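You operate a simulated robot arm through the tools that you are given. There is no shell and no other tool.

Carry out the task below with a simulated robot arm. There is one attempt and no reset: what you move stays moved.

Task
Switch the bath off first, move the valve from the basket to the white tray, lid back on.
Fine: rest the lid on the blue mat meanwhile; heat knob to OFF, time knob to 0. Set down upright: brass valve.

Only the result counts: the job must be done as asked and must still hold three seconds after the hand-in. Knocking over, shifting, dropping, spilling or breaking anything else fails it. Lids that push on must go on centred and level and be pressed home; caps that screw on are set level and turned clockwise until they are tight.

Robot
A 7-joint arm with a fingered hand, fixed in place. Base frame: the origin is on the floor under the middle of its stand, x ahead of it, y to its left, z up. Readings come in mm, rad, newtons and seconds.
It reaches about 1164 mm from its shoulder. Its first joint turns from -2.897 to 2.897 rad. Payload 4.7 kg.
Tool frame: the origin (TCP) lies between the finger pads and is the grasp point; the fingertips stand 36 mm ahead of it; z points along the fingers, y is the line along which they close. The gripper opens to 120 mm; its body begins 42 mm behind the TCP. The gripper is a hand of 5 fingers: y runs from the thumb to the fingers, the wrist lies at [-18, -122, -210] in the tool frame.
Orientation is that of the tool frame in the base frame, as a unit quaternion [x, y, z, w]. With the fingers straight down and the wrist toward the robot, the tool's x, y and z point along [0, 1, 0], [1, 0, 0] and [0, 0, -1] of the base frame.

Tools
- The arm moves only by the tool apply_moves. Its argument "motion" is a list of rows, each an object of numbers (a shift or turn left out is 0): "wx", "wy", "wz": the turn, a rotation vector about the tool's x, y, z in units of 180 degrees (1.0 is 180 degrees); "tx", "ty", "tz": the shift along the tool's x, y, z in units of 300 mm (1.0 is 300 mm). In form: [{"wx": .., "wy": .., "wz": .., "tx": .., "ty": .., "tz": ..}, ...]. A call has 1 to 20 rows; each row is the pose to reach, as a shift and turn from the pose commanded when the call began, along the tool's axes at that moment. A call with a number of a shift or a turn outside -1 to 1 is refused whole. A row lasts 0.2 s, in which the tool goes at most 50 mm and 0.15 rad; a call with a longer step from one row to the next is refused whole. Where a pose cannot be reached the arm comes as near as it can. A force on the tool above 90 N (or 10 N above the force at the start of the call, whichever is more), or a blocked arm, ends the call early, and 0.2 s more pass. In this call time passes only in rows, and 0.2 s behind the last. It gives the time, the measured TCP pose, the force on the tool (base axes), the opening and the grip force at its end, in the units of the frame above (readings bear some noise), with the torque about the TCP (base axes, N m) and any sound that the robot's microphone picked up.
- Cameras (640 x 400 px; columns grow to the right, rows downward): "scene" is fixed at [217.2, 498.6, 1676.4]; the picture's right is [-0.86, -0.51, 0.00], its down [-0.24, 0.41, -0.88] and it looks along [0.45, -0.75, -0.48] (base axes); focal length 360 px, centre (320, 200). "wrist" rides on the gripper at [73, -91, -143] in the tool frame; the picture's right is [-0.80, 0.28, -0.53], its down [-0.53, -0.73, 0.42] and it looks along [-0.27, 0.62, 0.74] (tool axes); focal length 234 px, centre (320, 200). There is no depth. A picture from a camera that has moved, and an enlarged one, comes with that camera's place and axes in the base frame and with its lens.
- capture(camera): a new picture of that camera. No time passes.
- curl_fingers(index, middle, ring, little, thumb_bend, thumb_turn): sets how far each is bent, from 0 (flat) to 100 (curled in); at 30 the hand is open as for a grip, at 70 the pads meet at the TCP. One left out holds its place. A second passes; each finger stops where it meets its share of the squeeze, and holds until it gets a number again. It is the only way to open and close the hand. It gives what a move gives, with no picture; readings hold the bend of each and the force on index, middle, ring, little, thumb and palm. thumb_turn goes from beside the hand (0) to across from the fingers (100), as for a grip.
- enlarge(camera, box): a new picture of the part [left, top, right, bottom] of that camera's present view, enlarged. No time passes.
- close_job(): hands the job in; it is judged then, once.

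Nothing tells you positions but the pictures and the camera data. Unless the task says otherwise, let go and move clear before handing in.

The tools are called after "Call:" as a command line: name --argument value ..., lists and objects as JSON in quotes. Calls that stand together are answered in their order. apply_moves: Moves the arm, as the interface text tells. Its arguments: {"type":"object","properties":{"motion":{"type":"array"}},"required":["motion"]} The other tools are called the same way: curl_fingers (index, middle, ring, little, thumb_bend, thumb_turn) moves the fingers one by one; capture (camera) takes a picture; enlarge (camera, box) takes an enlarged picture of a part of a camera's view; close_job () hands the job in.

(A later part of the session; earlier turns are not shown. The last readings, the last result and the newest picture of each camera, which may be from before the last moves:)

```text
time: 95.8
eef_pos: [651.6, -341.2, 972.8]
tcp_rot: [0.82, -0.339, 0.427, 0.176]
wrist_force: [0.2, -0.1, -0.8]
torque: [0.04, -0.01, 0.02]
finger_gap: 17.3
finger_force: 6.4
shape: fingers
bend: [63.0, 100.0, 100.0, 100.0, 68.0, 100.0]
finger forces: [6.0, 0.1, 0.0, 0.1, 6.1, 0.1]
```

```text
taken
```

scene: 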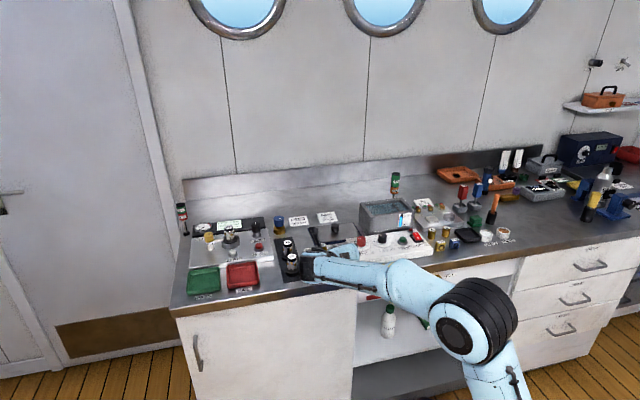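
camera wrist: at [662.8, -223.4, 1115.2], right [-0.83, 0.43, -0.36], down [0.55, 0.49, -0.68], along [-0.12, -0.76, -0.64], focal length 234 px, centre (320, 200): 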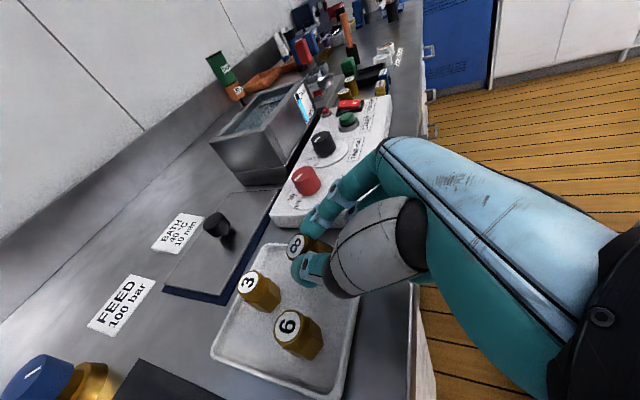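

Call:
enlarge --camera "wrist" --box '[200, 210, 400, 400]'

Call:
enlarge --camera "scene" --box '[280, 220, 380, 290]'

```text
2.11 times, centred on (300, 305) of wrist
camera zoom: at [662.8, -223.4, 1115.2], right [-0.83, 0.43, -0.36], down [0.55, 0.49, -0.68], along [-0.12, -0.76, -0.64], focal length 493 px, centre (362, -21)
```

zoom: 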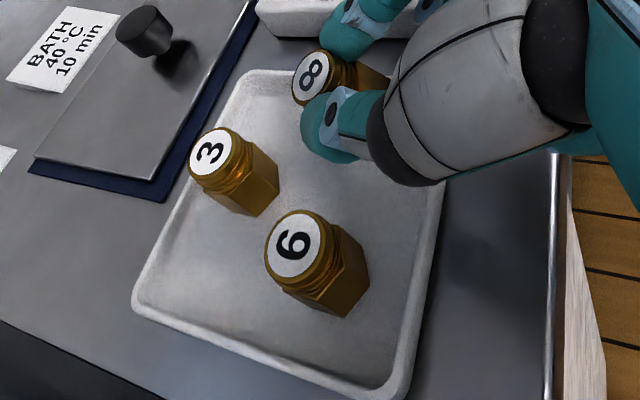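

```text
5.71 times, centred on (330, 255) of scene
camera zoom: at [217.2, 498.6, 1676.4], right [-0.86, -0.51, 0.0], down [-0.24, 0.41, -0.88], along [0.45, -0.75, -0.48], focal length 2056 px, centre (263, -114)
```

zoom: 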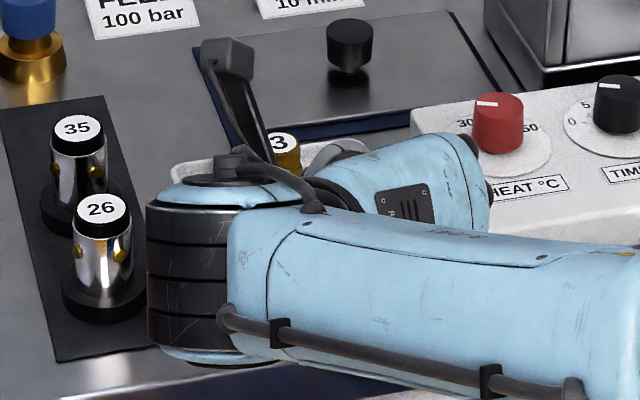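

The valve is over the free front-right corner with clearance to "6". Lowering the rest of the way in small steps, watching for contact.

Call:
apply_moves --motion '[{"tx": 0.008, "tz": 0.011}, {"tx": -0.02, "tz": 0.03}, {"tx": -0.047, "tz": 0.049}, {"tx": -0.06, "tz": 0.058}]'

Call:
apply_moves --motion '[{"tx": -0.0055, "tz": 0.0038}, {"tx": -0.011, "tz": 0.0076}]'

Call:
enlarge --camera "wrist" --box '[240, 190, 400, 320]'

```text
time: 96.8
eef_pos: [655.6, -344.5, 952.1]
tcp_rot: [0.818, -0.34, 0.428, 0.178]
wrist_force: [-5.2, 1.6, 15.7]
torque: [-0.38, -0.2, -0.11]
finger_gap: 17.4
finger_force: 10.5
shape: fingers
bend: [63.0, 100.0, 100.0, 100.0, 69.0, 99.0]
finger forces: [13.6, 0.1, 0.1, 0.0, 8.1, 0.0]
```

```text
time: 97.4
eef_pos: [654.0, -344.6, 944.8]
tcp_rot: [0.819, -0.339, 0.428, 0.176]
wrist_force: [-0.8, 0.2, 14.3]
torque: [-0.33, -0.22, -0.02]
finger_gap: 16.8
finger_force: 9.5
shape: fingers
bend: [62.0, 100.0, 100.0, 100.0, 69.0, 98.0]
finger forces: [10.1, 0.0, 0.0, 0.0, 9.7, 0.0]
```

```text
3.08 times, centred on (320, 255) of wrist
camera zoom: at [663.9, -226.7, 1087.1], right [-0.83, 0.43, -0.36], down [0.55, 0.49, -0.68], along [-0.12, -0.76, -0.64], focal length 720 px, centre (320, 31)
```

zoom: 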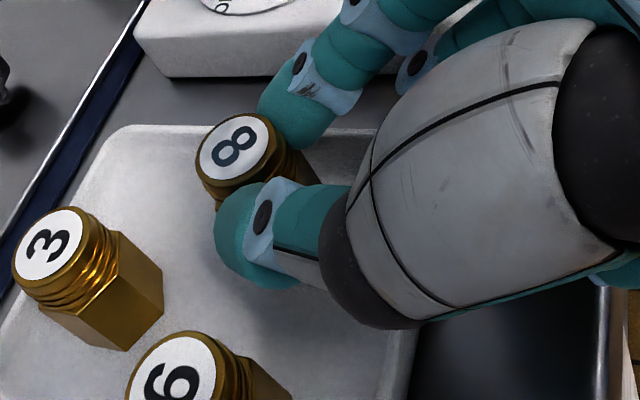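

The contact rotated the valve in the pinch: the label now looks level (ellipse matches an upright valve). I'll ease the downward force by raising ~2 mm, then check before releasing.

Call:
apply_moves --motion '[{"tx": 0.0028, "tz": -0.0019}, {"tx": 0.0055, "tz": -0.0038}]'

Call:
enlarge --camera "wrist" --box '[240, 190, 400, 320]'

```text
time: 98.0
eef_pos: [653.0, -344.4, 946.4]
tcp_rot: [0.819, -0.34, 0.426, 0.176]
wrist_force: [0.4, -1.2, 5.2]
torque: [-0.1, -0.13, -0.04]
finger_gap: 16.7
finger_force: 7.8
shape: fingers
bend: [62.0, 100.0, 100.0, 100.0, 69.0, 99.0]
finger forces: [7.1, 0.1, 0.0, 0.0, 8.1, 0.1]
```

```text
3.08 times, centred on (320, 255) of wrist
camera zoom: at [663.8, -226.8, 1088.4], right [-0.83, 0.43, -0.36], down [0.55, 0.49, -0.68], along [-0.12, -0.76, -0.64], focal length 720 px, centre (320, 31)
```

zoom: 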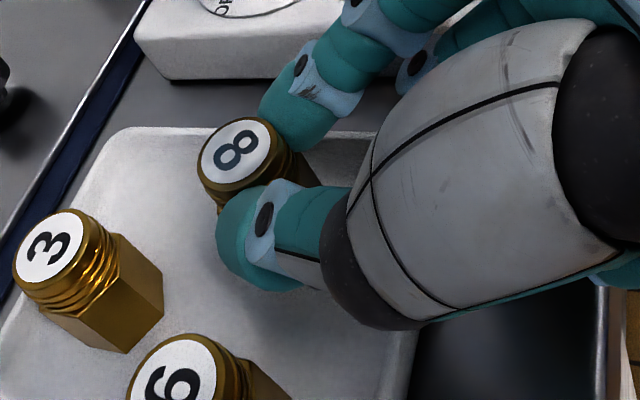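

Downward force is now a gentle 5 N and the label looks level, standing at about (212, 744) inside the tray with clearance to 3 and 6. Releasing: open the index and, slightly, the thumb.

Call:
curl_fingers --index 56 --thumb_bend 63

Call:
enlarge --camera "wrist" --box '[240, 190, 400, 320]'

```text
time: 99.0
eef_pos: [653.4, -344.1, 947.3]
tcp_rot: [0.819, -0.34, 0.426, 0.177]
wrist_force: [-0.2, -0.5, 0.6]
torque: [0.01, -0.04, 0.03]
finger_gap: 33.8
finger_force: 0.2
shape: fingers
bend: [56.0, 100.0, 100.0, 100.0, 63.0, 99.0]
finger forces: [0.0, 0.0, 0.1, 0.0, 0.1, 0.1]
```

```text
3.08 times, centred on (320, 255) of wrist
camera zoom: at [663.8, -226.9, 1089.1], right [-0.83, 0.43, -0.36], down [0.55, 0.49, -0.68], along [-0.12, -0.76, -0.64], focal length 720 px, centre (320, 31)
```

zoom: 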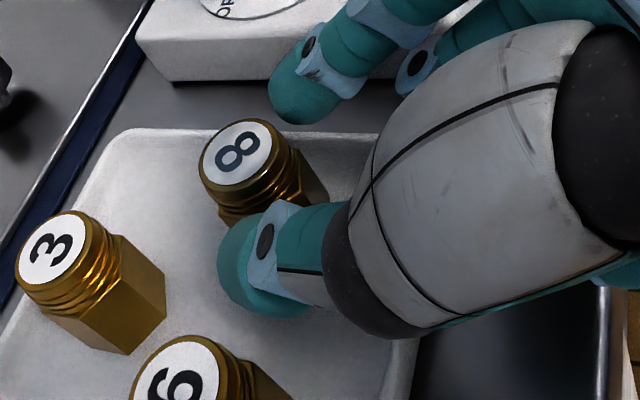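

Valve "8" stands upright on its own, matching its neighbours. Backing the hand out along the finger direction (up and toward the front), then raising.

Call:
apply_moves --motion '[{"tz": -0.03}, {"tz": -0.08}, {"tz": -0.15}, {"tz": -0.24}, {"tz": -0.3, "tx": 0.05}, {"tz": -0.38, "tx": 0.15}, {"tz": -0.46, "tx": 0.26}]'

Call:
capture --camera "wrist"

Call:
capture --camera "scene"

```text
time: 100.6
eef_pos: [606.9, -297.0, 1090.4]
tcp_rot: [0.82, -0.34, 0.426, 0.177]
wrist_force: [1.0, -1.3, -0.1]
torque: [0.0, -0.01, -0.04]
finger_gap: 33.8
finger_force: 0.0
shape: fingers
bend: [56.0, 100.0, 100.0, 100.0, 63.0, 100.0]
finger forces: [0.0, 0.0, 0.0, 0.0, 0.1, 0.0]
```

```text
taken
camera wrist: at [617.3, -178.6, 1232.3], right [-0.83, 0.43, -0.36], down [0.55, 0.49, -0.68], along [-0.12, -0.76, -0.64], focal length 234 px, centre (320, 200)
```

wrist: 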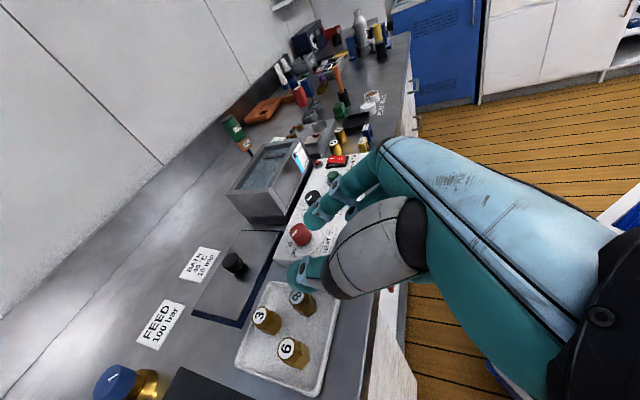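

```text
taken
```

scene: 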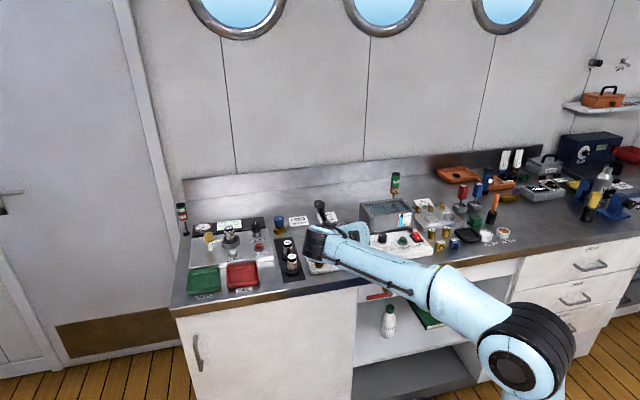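

The valve stands with 3 and 6 in the tray. Now for the lid: level the hand again and return toward the mat.

Call:
apply_moves --motion '[{"wy": -0.0437, "tx": 0.031, "tz": -0.022}, {"wy": -0.0873, "tx": 0.062, "tz": -0.043}, {"wy": -0.131, "tx": 0.094, "tz": -0.065}, {"wy": -0.1746, "tx": 0.125, "tz": -0.087}, {"wy": -0.2183, "tx": 0.156, "tz": -0.109}, {"wy": -0.2619, "tx": 0.187, "tz": -0.13}, {"wy": -0.3056, "tx": 0.2187, "tz": -0.152}]'

Call:
curl_fingers --index 50 --middle 50 --thumb_bend 50 --thumb_turn 98

Call:
capture --camera "wrist"

Call:
enlarge --camera "scene" --box '[290, 220, 370, 280]'

```text
time: 102.2
eef_pos: [605.0, -295.5, 1171.8]
tcp_rot: [0.924, -0.383, 0.0, 0.0]
wrist_force: [-0.9, 0.8, 0.2]
torque: [0.0, -0.02, -0.02]
finger_gap: 34.2
finger_force: 0.2
shape: fingers
bend: [56.0, 100.0, 100.0, 100.0, 63.0, 100.0]
finger forces: [0.1, 0.0, 0.1, 0.1, 0.0, 0.0]
```

```text
time: 103.2
eef_pos: [605.4, -297.3, 1170.2]
tcp_rot: [0.924, -0.382, 0.0, -0.001]
wrist_force: [0.6, -0.1, -0.1]
torque: [-0.01, -0.02, 0.0]
finger_gap: 62.4
finger_force: 0.0
shape: fingers
bend: [50.0, 50.0, 100.0, 100.0, 50.0, 98.0]
finger forces: [0.0, 0.0, 0.1, 0.0, 0.0, 0.0]
```

```text
taken
camera wrist: at [721.0, -284.2, 1314.5], right [-0.77, 0.37, 0.53], down [0.14, 0.89, -0.42], along [-0.63, -0.25, -0.74], focal length 234 px, centre (320, 200)
```

wrist: 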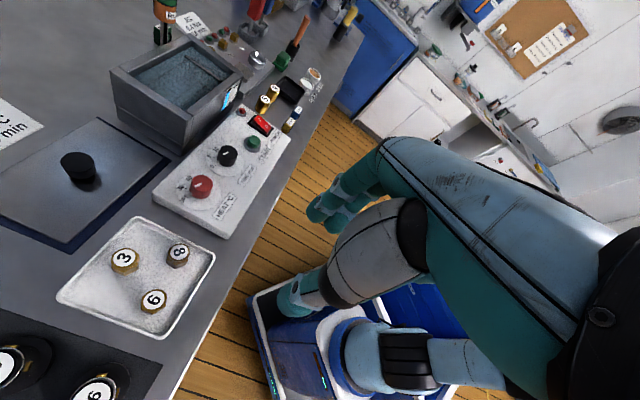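

```text
6.67 times, centred on (330, 250) of scene
camera zoom: at [217.2, 498.6, 1676.4], right [-0.86, -0.51, 0.0], down [-0.24, 0.41, -0.88], along [0.45, -0.75, -0.48], focal length 2399 px, centre (253, -133)
```

zoom: 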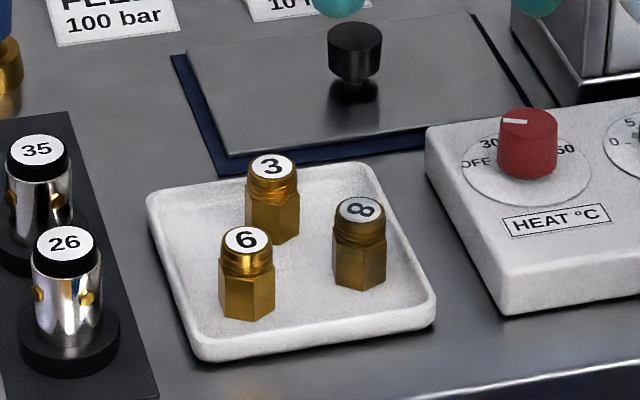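

Valve 8 stands upright beside 3 and 6. Now rotating back and moving over the lid on the mat.

Call:
apply_moves --motion '[{"wz": -0.0455, "tx": 0.08, "ty": 0.013}, {"wz": -0.0909, "tx": 0.162, "ty": 0.026}, {"wz": -0.1364, "tx": 0.243, "ty": 0.039}, {"wz": -0.1818, "tx": 0.324, "ty": 0.052}, {"wz": -0.2273, "tx": 0.405, "ty": 0.065}, {"wz": -0.2727, "tx": 0.486, "ty": 0.078}, {"wz": -0.3182, "tx": 0.567, "ty": 0.091}, {"wz": -0.3636, "tx": 0.648, "ty": 0.104}, {"wz": -0.4091, "tx": 0.729, "ty": 0.117}, {"wz": -0.4545, "tx": 0.81, "ty": 0.13}, {"wz": -0.5, "tx": 0.89, "ty": 0.143}]'

Call:
capture --camera "wrist"

Call:
enlarge --camera "wrist" --box '[150, 180, 350, 330]'

```text
time: 105.6
eef_pos: [762.9, -515.8, 1171.3]
tcp_rot: [0.924, 0.383, -0.001, 0.001]
wrist_force: [-1.0, -0.6, 1.8]
torque: [-0.05, 0.03, -0.01]
finger_gap: 62.6
finger_force: 0.0
shape: fingers
bend: [50.0, 50.0, 100.0, 100.0, 50.0, 98.0]
finger forces: [0.0, 0.0, 0.0, 0.0, 0.0, 0.1]
```

```text
taken
camera wrist: at [748.2, -399.8, 1315.7], right [-0.37, -0.77, 0.53], down [-0.89, 0.14, -0.43], along [0.25, -0.63, -0.74], focal length 234 px, centre (320, 200)
```

wrist: 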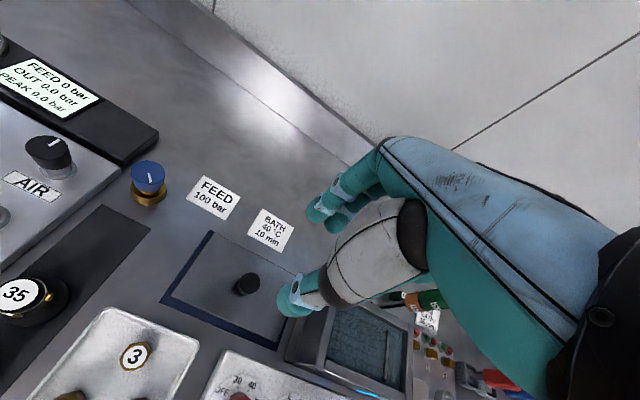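

```text
2.67 times, centred on (250, 255) of wrist
camera zoom: at [748.2, -399.8, 1315.7], right [-0.37, -0.77, 0.53], down [-0.89, 0.14, -0.43], along [0.25, -0.63, -0.74], focal length 624 px, centre (507, 53)
```

zoom: 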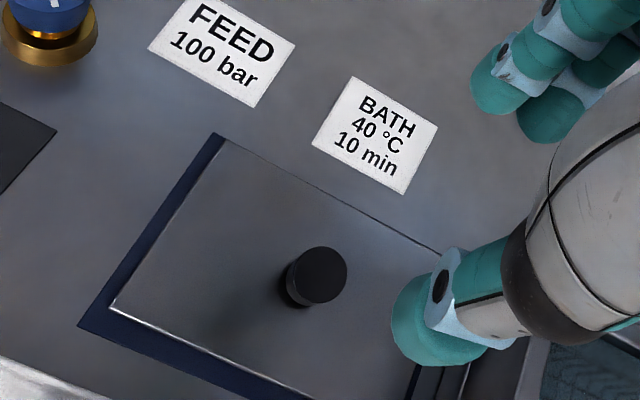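

Lid knob is 8 mm ahead of the pinch centre. Centring and descending toward it.

Call:
apply_moves --motion '[{"ty": 0.027, "tz": 0.1}, {"ty": 0.027, "tz": 0.24}, {"ty": 0.027, "tz": 0.38}, {"ty": 0.027, "tz": 0.5}, {"ty": 0.027, "tz": 0.6}, {"ty": 0.027, "tz": 0.645}]'

Call:
enlarge --camera "wrist" --box '[240, 190, 400, 290]'

Call:
enlarge --camera "scene" --box '[295, 190, 375, 240]'

```text
time: 107.0
eef_pos: [769.5, -521.5, 976.5]
tcp_rot: [0.924, 0.383, 0.002, 0.0]
wrist_force: [0.2, 0.0, 0.1]
torque: [0.0, -0.02, -0.01]
finger_gap: 62.6
finger_force: 0.0
shape: fingers
bend: [50.0, 50.0, 100.0, 100.0, 50.0, 98.0]
finger forces: [0.0, 0.1, 0.0, 0.0, 0.0, 0.0]
```

```text
4.00 times, centred on (320, 240) of wrist
camera zoom: at [755.4, -405.4, 1120.5], right [-0.37, -0.77, 0.52], down [-0.89, 0.14, -0.43], along [0.25, -0.63, -0.74], focal length 937 px, centre (320, 40)
```

zoom: 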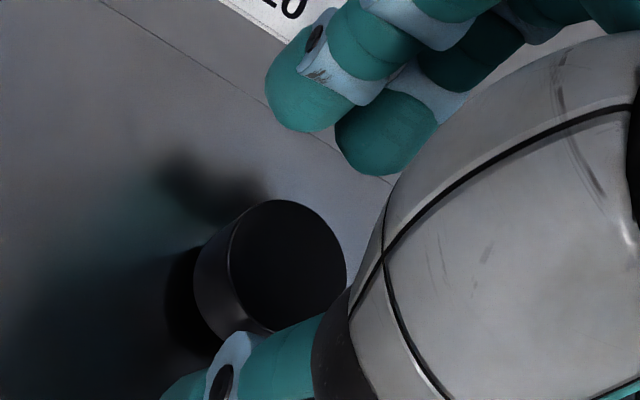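

```text
8.00 times, centred on (335, 215) of scene
camera zoom: at [217.2, 498.6, 1676.4], right [-0.86, -0.51, 0.0], down [-0.24, 0.41, -0.88], along [0.45, -0.75, -0.48], focal length 2879 px, centre (200, 80)
```

zoom: 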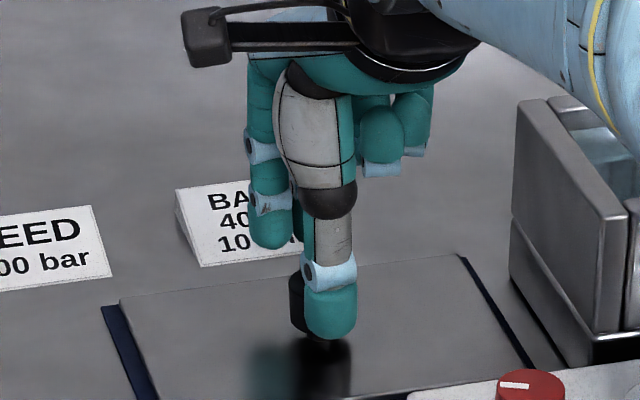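

Centred. I'll shift 2.5 mm for a more balanced index/middle grip, descend 13 mm, and grasp.

Call:
apply_moves --motion '[{"tx": -0.008, "tz": 0.02}, {"tx": -0.008, "tz": 0.043}]'

Call:
curl_fingers --index 70 --middle 70 --thumb_bend 70

Call:
apply_moves --motion '[{"tz": -0.015}, {"tz": -0.035}, {"tz": -0.07}, {"tz": -0.12}, {"tz": -0.2}]'

Call:
capture --camera "wrist"

Call:
enlarge --camera "scene" --box '[290, 170, 400, 250]'

```text
time: 107.6
eef_pos: [768.8, -523.1, 961.6]
tcp_rot: [0.924, 0.383, 0.001, -0.001]
wrist_force: [-0.5, 1.1, 0.3]
torque: [0.01, 0.0, 0.03]
finger_gap: 62.4
finger_force: 0.0
shape: fingers
bend: [50.0, 50.0, 100.0, 100.0, 50.0, 98.0]
finger forces: [0.1, 0.1, 0.1, 0.0, 0.1, 0.1]
```

```text
time: 108.6
eef_pos: [767.9, -522.8, 962.4]
tcp_rot: [0.924, 0.383, 0.001, 0.0]
wrist_force: [-0.2, -0.2, -0.4]
torque: [0.01, 0.06, -0.01]
finger_gap: 24.1
finger_force: 8.9
shape: fingers
bend: [65.0, 65.0, 100.0, 100.0, 63.0, 99.0]
finger forces: [3.6, 6.1, 0.0, 0.1, 9.2, 0.0]
```

```text
time: 109.8
eef_pos: [766.9, -524.4, 1021.8]
tcp_rot: [0.924, 0.383, 0.001, -0.001]
wrist_force: [0.2, 0.0, -1.7]
torque: [0.05, -0.03, 0.01]
finger_gap: 24.2
finger_force: 9.2
shape: fingers
bend: [65.0, 65.0, 100.0, 100.0, 63.0, 99.0]
finger forces: [3.6, 5.7, 0.0, 0.1, 9.4, 0.1]
```

```text
taken
camera wrist: at [753.4, -409.1, 1165.7], right [-0.37, -0.77, 0.52], down [-0.89, 0.14, -0.42], along [0.25, -0.63, -0.74], focal length 234 px, centre (320, 200)
```

wrist: 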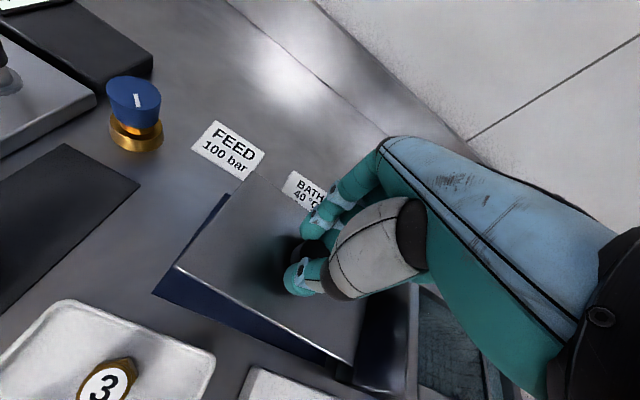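

```text
5.00 times, centred on (345, 210) of scene
camera zoom: at [217.2, 498.6, 1676.4], right [-0.86, -0.51, 0.0], down [-0.24, 0.41, -0.88], along [0.45, -0.75, -0.48], focal length 1799 px, centre (195, 150)
```

zoom: 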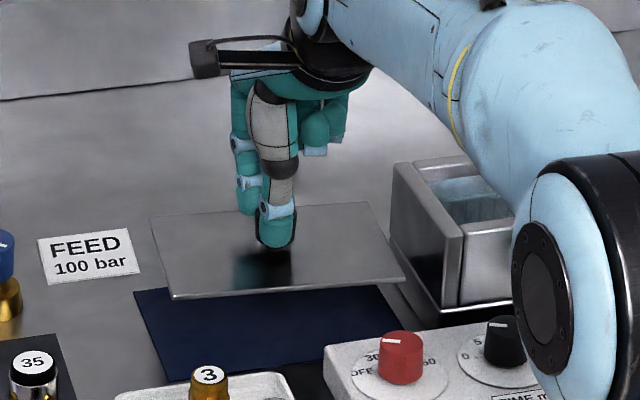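

The lid is up and level; as before it yawed about 4.4° clockwise in the grip. I'll raise it, carry it over the bath, and counter-rotate 4.4° to square it with the bath.

Call:
apply_moves --motion '[{"tz": -0.08}, {"tz": -0.2}, {"tz": -0.3, "tx": -0.02}, {"tz": -0.31, "tx": -0.09, "ty": -0.008, "wz": -0.004}, {"tz": -0.31, "tx": -0.18, "ty": -0.016, "wz": -0.008}, {"tz": -0.31, "tx": -0.28, "ty": -0.025, "wz": -0.012}, {"tz": -0.31, "tx": -0.38, "ty": -0.034, "wz": -0.016}, {"tz": -0.31, "tx": -0.48, "ty": -0.043, "wz": -0.02}, {"tz": -0.31, "tx": -0.57, "ty": -0.051, "wz": -0.0244}, {"tz": -0.31, "tx": -0.63, "ty": -0.057, "wz": -0.0244}, {"tz": -0.31, "tx": -0.658, "ty": -0.059, "wz": -0.0244}]'

Call:
capture --camera "wrist"

Call:
enlarge --camera "scene" --box '[345, 155, 435, 225]'

```text
time: 112.2
eef_pos: [616.7, -650.2, 1116.5]
tcp_rot: [0.909, 0.418, 0.0, 0.0]
wrist_force: [0.6, -1.0, -1.8]
torque: [0.05, 0.01, 0.01]
finger_gap: 24.4
finger_force: 9.1
shape: fingers
bend: [65.0, 66.0, 100.0, 100.0, 63.0, 99.0]
finger forces: [3.8, 5.7, 0.0, 0.1, 9.2, 0.1]
```

```text
taken
camera wrist: at [592.9, -536.3, 1260.7], right [-0.31, -0.79, 0.52], down [-0.9, 0.07, -0.42], along [0.3, -0.61, -0.74], focal length 234 px, centre (320, 200)
```

wrist: 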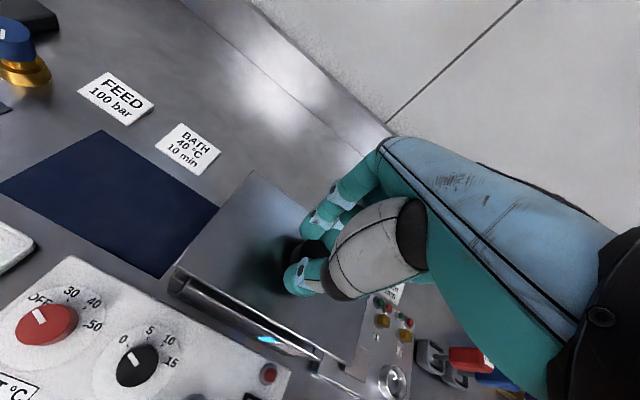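

```text
5.71 times, centred on (390, 190) of scene
camera zoom: at [217.2, 498.6, 1676.4], right [-0.86, -0.51, 0.0], down [-0.24, 0.41, -0.88], along [0.45, -0.75, -0.48], focal length 2056 px, centre (-80, 257)
```

zoom: 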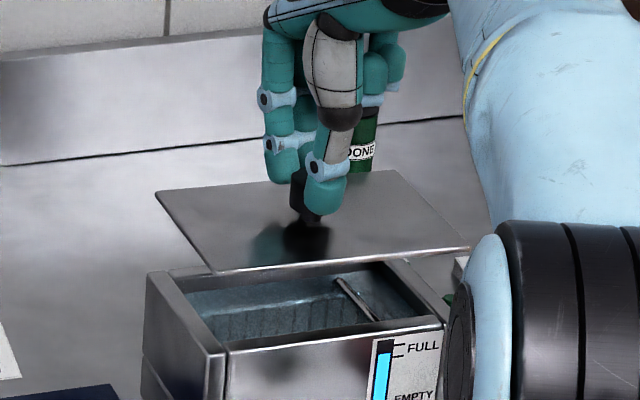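

Call:
enlarge --camera "wrist" --box '[150, 160, 390, 390]'

Call:
enlarge --camera "scene" --box '[350, 180, 430, 230]'

```text
1.74 times, centred on (270, 275) of wrist
camera zoom: at [592.9, -536.3, 1260.7], right [-0.31, -0.79, 0.52], down [-0.9, 0.07, -0.42], along [0.3, -0.61, -0.74], focal length 407 px, centre (407, 70)
```

zoom: 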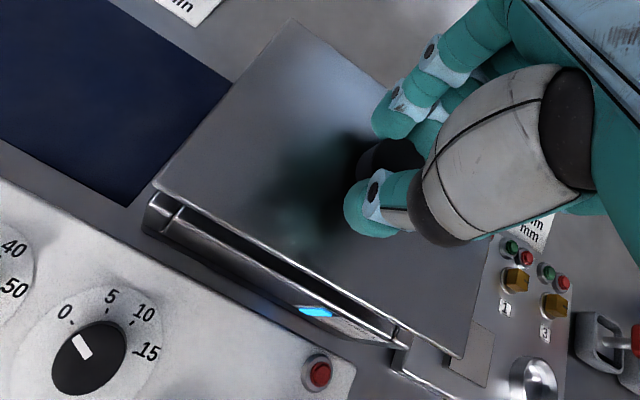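

```text
8.00 times, centred on (390, 205) of scene
camera zoom: at [217.2, 498.6, 1676.4], right [-0.86, -0.51, 0.0], down [-0.24, 0.41, -0.88], along [0.45, -0.75, -0.48], focal length 2879 px, centre (-240, 160)
```

zoom: 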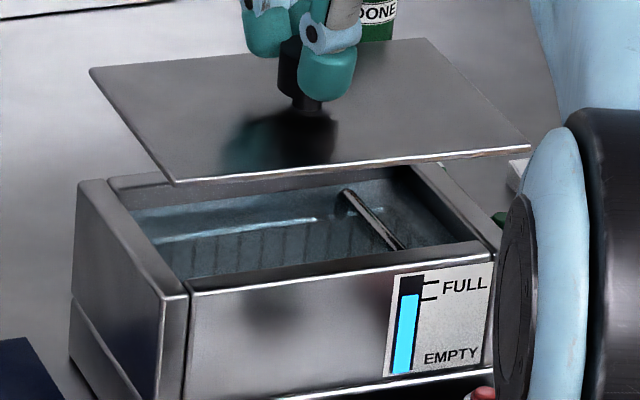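

Lid is over the bath and looks square in the wrist view. I'll lower it to ~10 mm above the rim to compare edges directly.

Call:
apply_moves --motion '[{"tx": -0.007, "ty": -0.002, "tz": 0.05}, {"tx": -0.007, "ty": -0.002, "tz": 0.1}, {"tx": -0.007, "ty": -0.002, "tz": 0.14}]'

Call:
enlarge --camera "wrist" --box '[150, 160, 390, 390]'

Call:
enlarge --camera "scene" --box '[350, 180, 430, 230]'

```text
time: 113.0
eef_pos: [614.1, -652.9, 1074.2]
tcp_rot: [0.908, 0.418, 0.001, 0.0]
wrist_force: [0.6, 0.0, -1.9]
torque: [0.0, -0.03, -0.02]
finger_gap: 24.5
finger_force: 9.4
shape: fingers
bend: [65.0, 66.0, 100.0, 100.0, 63.0, 99.0]
finger forces: [3.8, 5.7, 0.1, 0.1, 9.2, 0.0]
```

```text
1.74 times, centred on (270, 275) of wrist
camera zoom: at [591.0, -538.0, 1218.7], right [-0.31, -0.79, 0.52], down [-0.9, 0.07, -0.43], along [0.3, -0.61, -0.74], focal length 407 px, centre (407, 70)
```

zoom: 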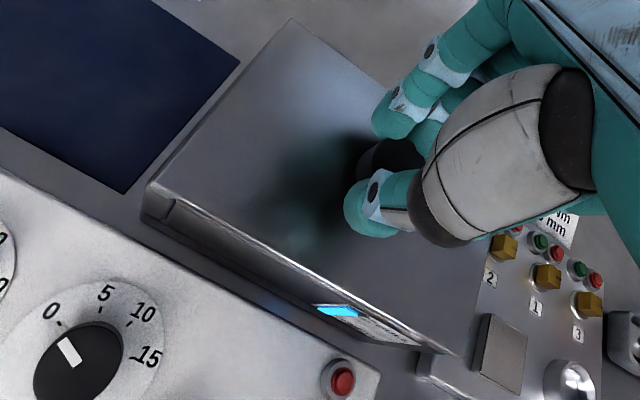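

```text
8.00 times, centred on (390, 205) of scene
camera zoom: at [217.2, 498.6, 1676.4], right [-0.86, -0.51, 0.0], down [-0.24, 0.41, -0.88], along [0.45, -0.75, -0.48], focal length 2879 px, centre (-240, 160)
```

zoom: 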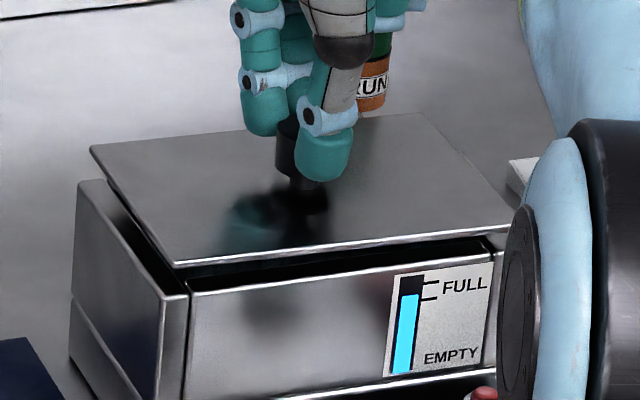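

The lid looks very slightly rotated or tilted relative to its original pose. Zooming on its corners to quantify before seating it.

Call:
enlarge --camera "scene" --box '[355, 192, 387, 222]'

Call:
enlarge --camera "scene" --box '[395, 190, 427, 220]'

Call:
enlarge --camera "wrist" --box '[150, 240, 230, 300]'

Call:
enlarge --camera "wrist" --box '[290, 320, 370, 380]'

```text
13.33 times, centred on (371, 207) of scene
camera zoom: at [217.2, 498.6, 1676.4], right [-0.86, -0.51, 0.0], down [-0.24, 0.41, -0.88], along [0.45, -0.75, -0.48], focal length 4798 px, centre (-360, 107)
```

zoom: 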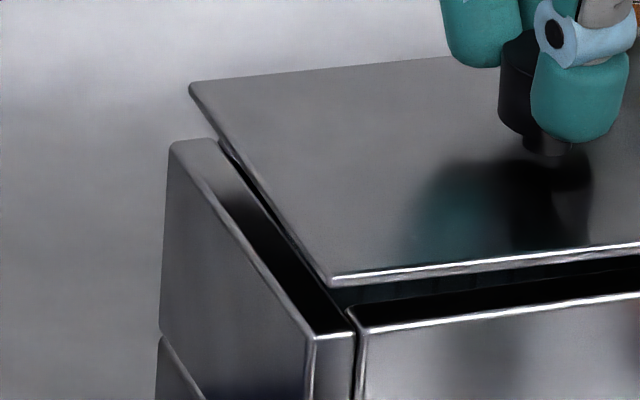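

```text
13.33 times, centred on (411, 205) of scene
camera zoom: at [217.2, 498.6, 1676.4], right [-0.86, -0.51, 0.0], down [-0.24, 0.41, -0.88], along [0.45, -0.75, -0.48], focal length 4798 px, centre (-893, 133)
```

zoom: 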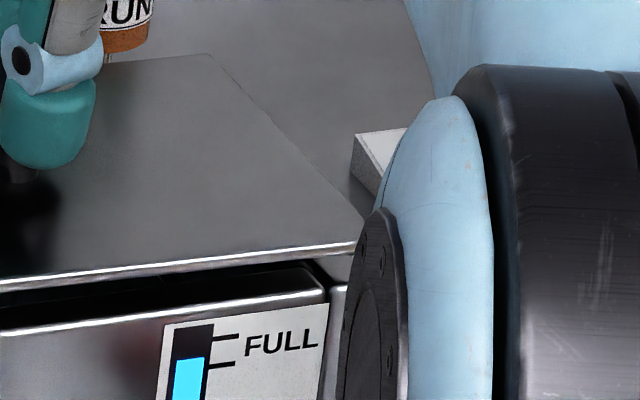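

```text
6.67 times, centred on (190, 270) of wrist
camera zoom: at [591.0, -538.0, 1218.7], right [-0.31, -0.79, 0.52], down [-0.9, 0.07, -0.43], along [0.3, -0.61, -0.74], focal length 1561 px, centre (1187, -267)
```

zoom: 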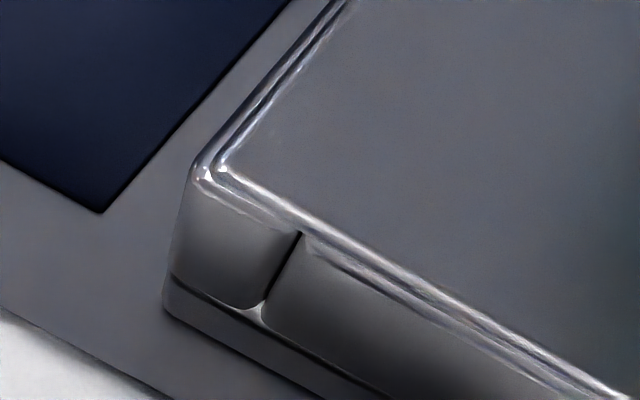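

```text
6.67 times, centred on (330, 350) of wrist
camera zoom: at [591.0, -538.0, 1218.7], right [-0.31, -0.79, 0.52], down [-0.9, 0.07, -0.43], along [0.3, -0.61, -0.74], focal length 1561 px, centre (253, -800)
```

zoom: 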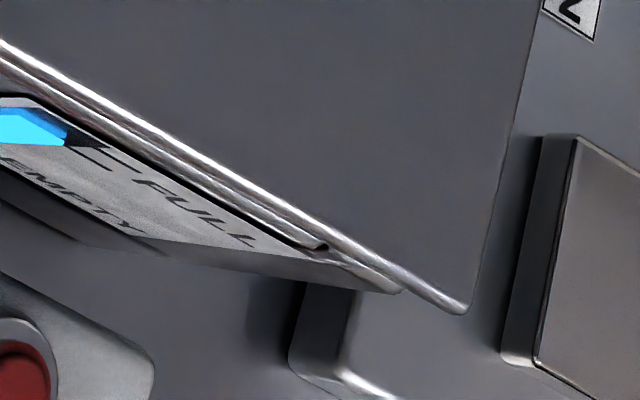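

Edges of lid and bath are parallel (yaw within ~0.5°), and the lid needs about 1.7 mm to the left to be centred. Adjusting, then lowering gently onto the bath.

Call:
apply_moves --motion '[{"tx": 0.0057, "ty": 0.001}, {"tx": 0.0057, "ty": 0.001, "tz": 0.012}, {"tx": 0.0057, "ty": 0.001, "tz": 0.022}]'

Call:
enlarge --camera "scene" --box '[355, 185, 425, 225]'

Call:
enlarge --camera "wrist" --box '[150, 240, 230, 300]'

```text
time: 113.8
eef_pos: [616.5, -650.8, 1068.7]
tcp_rot: [0.908, 0.418, 0.001, 0.0]
wrist_force: [-0.6, -0.6, -1.6]
torque: [0.01, -0.01, -0.01]
finger_gap: 24.3
finger_force: 8.8
shape: fingers
bend: [65.0, 66.0, 100.0, 100.0, 63.0, 99.0]
finger forces: [3.7, 5.7, 0.1, 0.1, 9.2, 0.0]
```

```text
9.14 times, centred on (390, 205) of scene
camera zoom: at [217.2, 498.6, 1676.4], right [-0.86, -0.51, 0.0], down [-0.24, 0.41, -0.88], along [0.45, -0.75, -0.48], focal length 3290 px, centre (-320, 154)
```

zoom: 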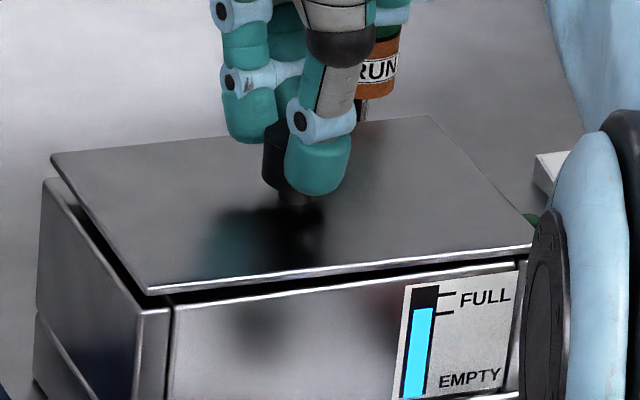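

```text
6.67 times, centred on (190, 270) of wrist
camera zoom: at [592.5, -536.0, 1211.7], right [-0.31, -0.79, 0.52], down [-0.9, 0.07, -0.42], along [0.3, -0.61, -0.74], focal length 1561 px, centre (1187, -267)
```

zoom: 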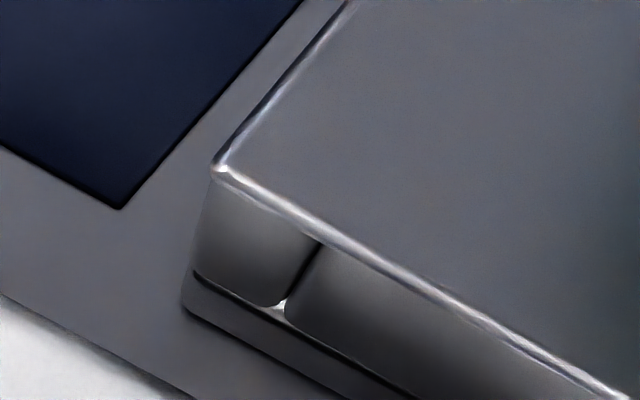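

Alignment is within ~2 mm by three independent checks. Lowering in 2–3 mm steps while watching the force and height to see whether it seats.

Call:
apply_moves --motion '[{"tz": 0.005}, {"tz": 0.01}]'

Call:
apply_moves --motion '[{"tz": 0.005}, {"tz": 0.008}]'

Call:
enlarge --camera "scene" --box '[355, 185, 425, 225]'

Call:
enlarge --camera "wrist" --box '[150, 160, 390, 390]'

```text
time: 114.4
eef_pos: [615.0, -649.6, 1064.5]
tcp_rot: [0.908, 0.419, 0.0, -0.001]
wrist_force: [-0.2, 0.2, -1.4]
torque: [-0.01, 0.01, -0.01]
finger_gap: 24.2
finger_force: 9.3
shape: fingers
bend: [65.0, 66.0, 100.0, 100.0, 63.0, 99.0]
finger forces: [3.6, 5.7, 0.0, 0.1, 9.3, 0.0]
```

```text
time: 115.0
eef_pos: [614.9, -650.4, 1062.7]
tcp_rot: [0.909, 0.418, 0.0, 0.0]
wrist_force: [-0.5, -0.4, -1.4]
torque: [0.0, 0.04, -0.01]
finger_gap: 24.2
finger_force: 9.4
shape: fingers
bend: [65.0, 66.0, 100.0, 100.0, 63.0, 99.0]
finger forces: [3.7, 5.8, 0.1, 0.1, 9.2, 0.0]
```

```text
9.14 times, centred on (390, 205) of scene
camera zoom: at [217.2, 498.6, 1676.4], right [-0.86, -0.51, 0.0], down [-0.24, 0.41, -0.88], along [0.45, -0.75, -0.48], focal length 3290 px, centre (-320, 154)
```

zoom: 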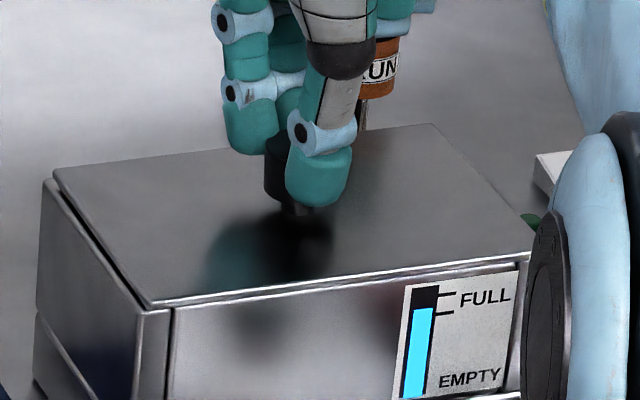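

```text
1.74 times, centred on (270, 275) of wrist
camera zoom: at [591.7, -536.1, 1206.6], right [-0.31, -0.79, 0.52], down [-0.9, 0.07, -0.42], along [0.3, -0.61, -0.74], focal length 407 px, centre (407, 70)
```

zoom: 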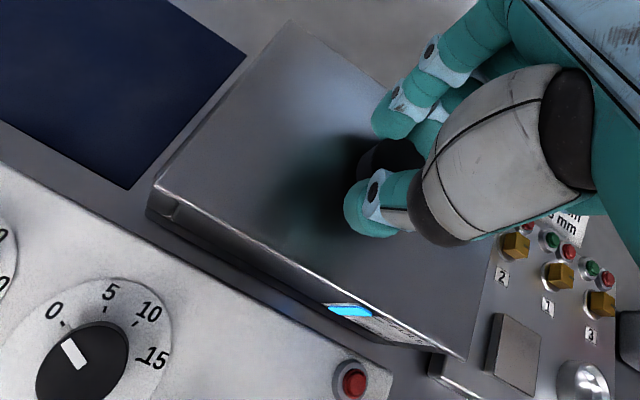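

Still no contact; the lid is about 2–3 mm above seating. Let me check for uncovered rim strips at each edge before the final drop.

Call:
enlarge --camera "wrist" --box '[215, 160, 295, 220]'

Call:
enlarge --camera "wrist" --box '[150, 240, 230, 300]'

Call:
enlarge --camera "wrist" --box '[300, 320, 380, 380]'

Call:
enlarge --camera "scene" --box '[355, 192, 387, 222]'

```text
6.67 times, centred on (255, 190) of wrist
camera zoom: at [591.7, -536.1, 1206.6], right [-0.31, -0.79, 0.52], down [-0.9, 0.07, -0.42], along [0.3, -0.61, -0.74], focal length 1561 px, centre (753, 267)
```

zoom: 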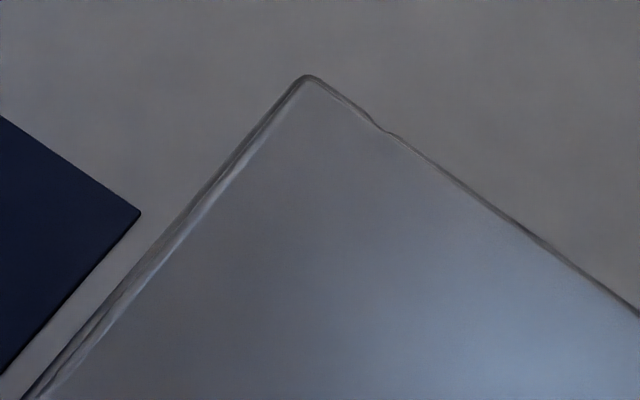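

```text
6.67 times, centred on (190, 270) of wrist
camera zoom: at [591.7, -536.1, 1206.6], right [-0.31, -0.79, 0.52], down [-0.9, 0.07, -0.42], along [0.3, -0.61, -0.74], focal length 1561 px, centre (1187, -267)
```

zoom: 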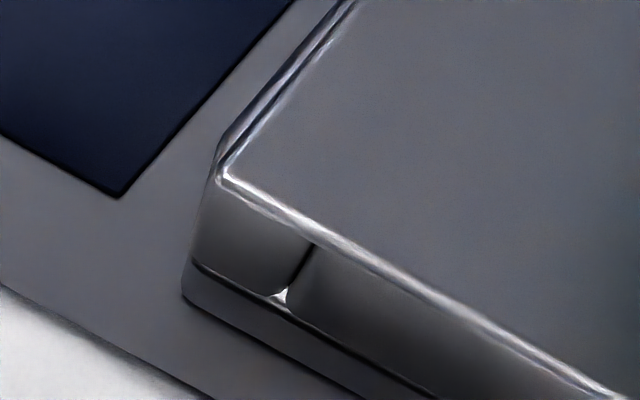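

```text
6.67 times, centred on (340, 350) of wrist
camera zoom: at [591.7, -536.1, 1206.6], right [-0.31, -0.79, 0.52], down [-0.9, 0.07, -0.42], along [0.3, -0.61, -0.74], focal length 1561 px, centre (187, -800)
```

zoom: 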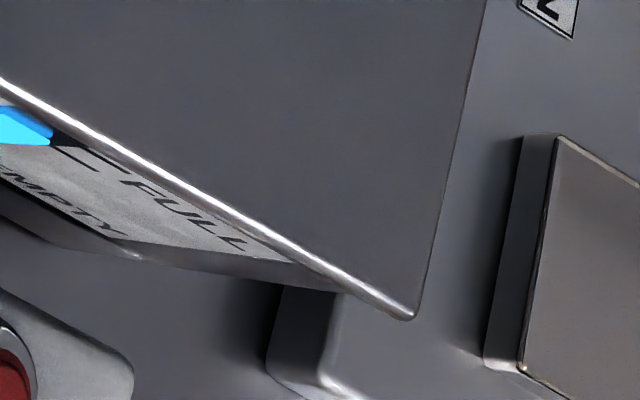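

```text
13.33 times, centred on (371, 207) of scene
camera zoom: at [217.2, 498.6, 1676.4], right [-0.86, -0.51, 0.0], down [-0.24, 0.41, -0.88], along [0.45, -0.75, -0.48], focal length 4798 px, centre (-360, 107)
```

zoom: 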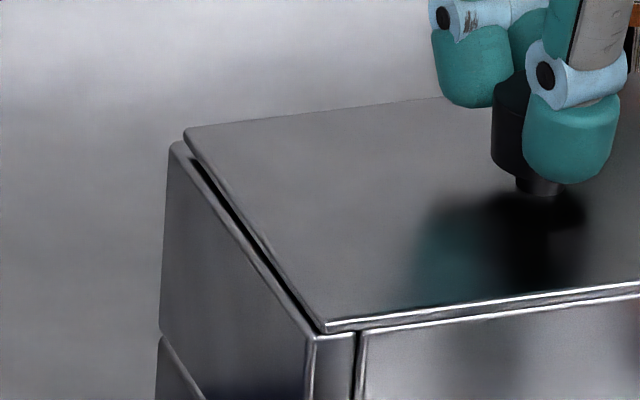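

Call:
apply_moves --motion '[{"tz": 0.005}]'

Call:
apply_moves --motion '[{"tz": 0.005}]'

Call:
enlarge --camera "scene" --box '[355, 192, 387, 222]'

```text
time: 115.4
eef_pos: [616.6, -650.2, 1061.0]
tcp_rot: [0.909, 0.418, 0.0, 0.0]
wrist_force: [1.0, -0.6, -0.4]
torque: [0.05, 0.04, 0.03]
finger_gap: 24.0
finger_force: 9.7
shape: fingers
bend: [65.0, 66.0, 100.0, 100.0, 63.0, 99.0]
finger forces: [3.8, 5.9, 0.1, 0.1, 9.1, 0.0]
```

```text
time: 115.8
eef_pos: [615.4, -651.2, 1060.4]
tcp_rot: [0.908, 0.418, 0.001, -0.001]
wrist_force: [-0.6, 0.2, 3.6]
torque: [0.03, 0.03, 0.01]
finger_gap: 24.0
finger_force: 9.6
shape: fingers
bend: [65.0, 66.0, 100.0, 100.0, 63.0, 99.0]
finger forces: [4.0, 6.4, 0.0, 0.0, 9.4, 0.0]
```

```text
13.33 times, centred on (371, 207) of scene
camera zoom: at [217.2, 498.6, 1676.4], right [-0.86, -0.51, 0.0], down [-0.24, 0.41, -0.88], along [0.45, -0.75, -0.48], focal length 4798 px, centre (-360, 107)
```

zoom: 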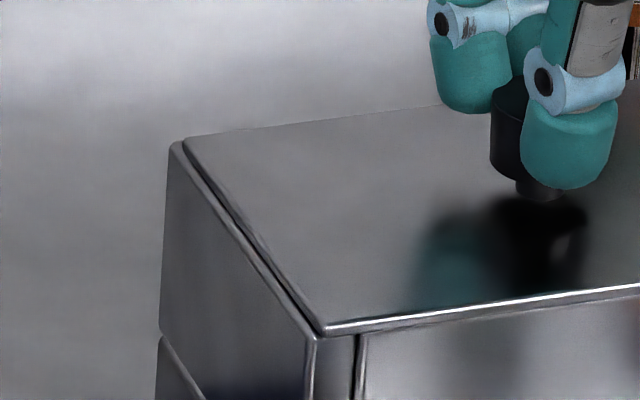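

Contact at exactly the height that corresponds to the lid's original seated level, so the lip is in the opening. There's a ~2–3 mm strip on the left, so I'll nudge it ~1.5 mm left and re-check before pressing home.

Call:
apply_moves --motion '[{"tz": -0.003}, {"tx": 0.005, "ty": 0.002, "tz": -0.003}, {"tx": 0.005, "ty": 0.002, "tz": 0.002}]'

Call:
enlarge --camera "scene" --box '[355, 192, 387, 222]'

Call:
enlarge --camera "wrist" --box '[150, 240, 230, 300]'

Call:
enlarge --camera "scene" --box '[395, 190, 427, 220]'

```text
time: 116.6
eef_pos: [615.9, -648.9, 1060.5]
tcp_rot: [0.909, 0.418, 0.0, 0.001]
wrist_force: [0.3, -3.3, 7.8]
torque: [-0.05, 0.07, -0.01]
finger_gap: 23.9
finger_force: 10.6
shape: fingers
bend: [65.0, 65.0, 100.0, 100.0, 63.0, 99.0]
finger forces: [4.3, 7.6, 0.1, 0.0, 9.3, 0.0]
```

```text
13.33 times, centred on (371, 207) of scene
camera zoom: at [217.2, 498.6, 1676.4], right [-0.86, -0.51, 0.0], down [-0.24, 0.41, -0.88], along [0.45, -0.75, -0.48], focal length 4798 px, centre (-360, 107)
```

zoom: 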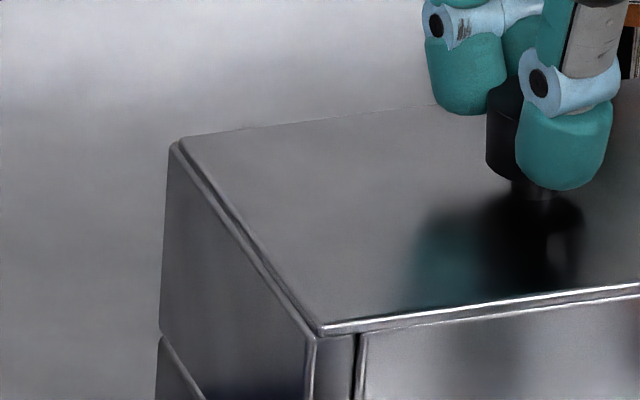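

```text
6.67 times, centred on (190, 270) of wrist
camera zoom: at [593.0, -534.8, 1204.0], right [-0.31, -0.79, 0.53], down [-0.9, 0.07, -0.43], along [0.3, -0.61, -0.74], focal length 1561 px, centre (1187, -267)
```

zoom: 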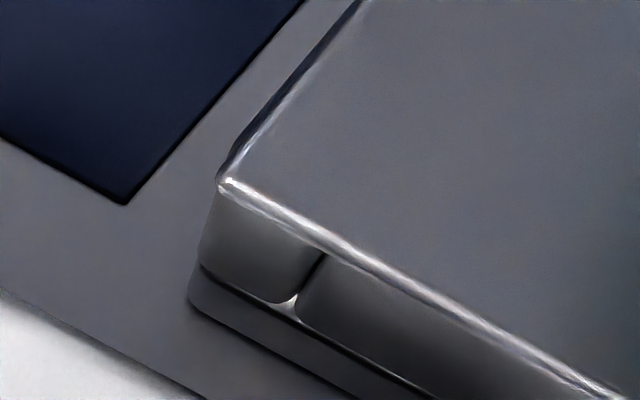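

```text
13.33 times, centred on (411, 205) of scene
camera zoom: at [217.2, 498.6, 1676.4], right [-0.86, -0.51, 0.0], down [-0.24, 0.41, -0.88], along [0.45, -0.75, -0.48], focal length 4798 px, centre (-893, 133)
```

zoom: 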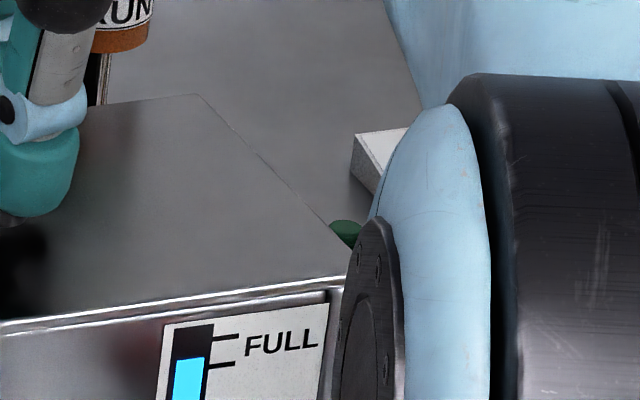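

The strip is now ~1.5 mm and the corner matches the original image position. Pressing down gently with the knob still held.

Call:
apply_moves --motion '[{"tz": 0.006}, {"tz": 0.012}]'

Call:
apply_moves --motion '[{"tz": 0.006}, {"tz": 0.012}]'

Call:
enlarge --camera "scene" --box '[350, 180, 430, 230]'

```text
time: 117.2
eef_pos: [616.5, -649.1, 1057.8]
tcp_rot: [0.908, 0.418, 0.0, 0.002]
wrist_force: [1.7, -2.2, 17.0]
torque: [-0.12, -0.01, 0.07]
finger_gap: 22.6
finger_force: 12.1
shape: fingers
bend: [66.0, 65.0, 100.0, 100.0, 63.0, 99.0]
finger forces: [4.9, 9.3, 0.0, 0.1, 9.9, 0.1]
```

```text
time: 117.8
eef_pos: [617.2, -649.5, 1052.3]
tcp_rot: [0.909, 0.418, -0.001, 0.001]
wrist_force: [4.1, -0.1, 15.9]
torque: [-0.08, -0.08, 0.06]
finger_gap: 21.3
finger_force: 11.6
shape: fingers
bend: [66.0, 65.0, 100.0, 100.0, 64.0, 99.0]
finger forces: [5.3, 8.7, 0.0, 0.0, 9.2, 0.0]
```

```text
8.00 times, centred on (390, 205) of scene
camera zoom: at [217.2, 498.6, 1676.4], right [-0.86, -0.51, 0.0], down [-0.24, 0.41, -0.88], along [0.45, -0.75, -0.48], focal length 2879 px, centre (-240, 160)
```

zoom: 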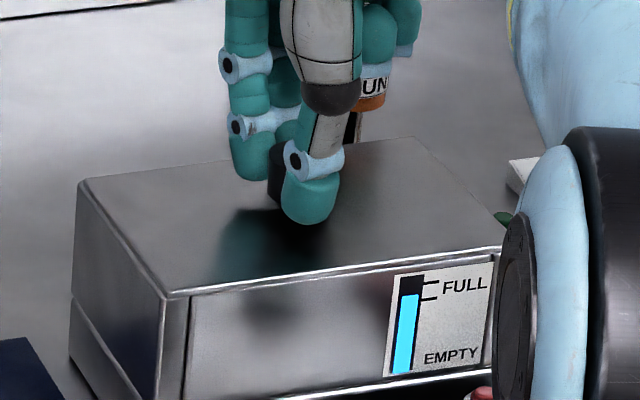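

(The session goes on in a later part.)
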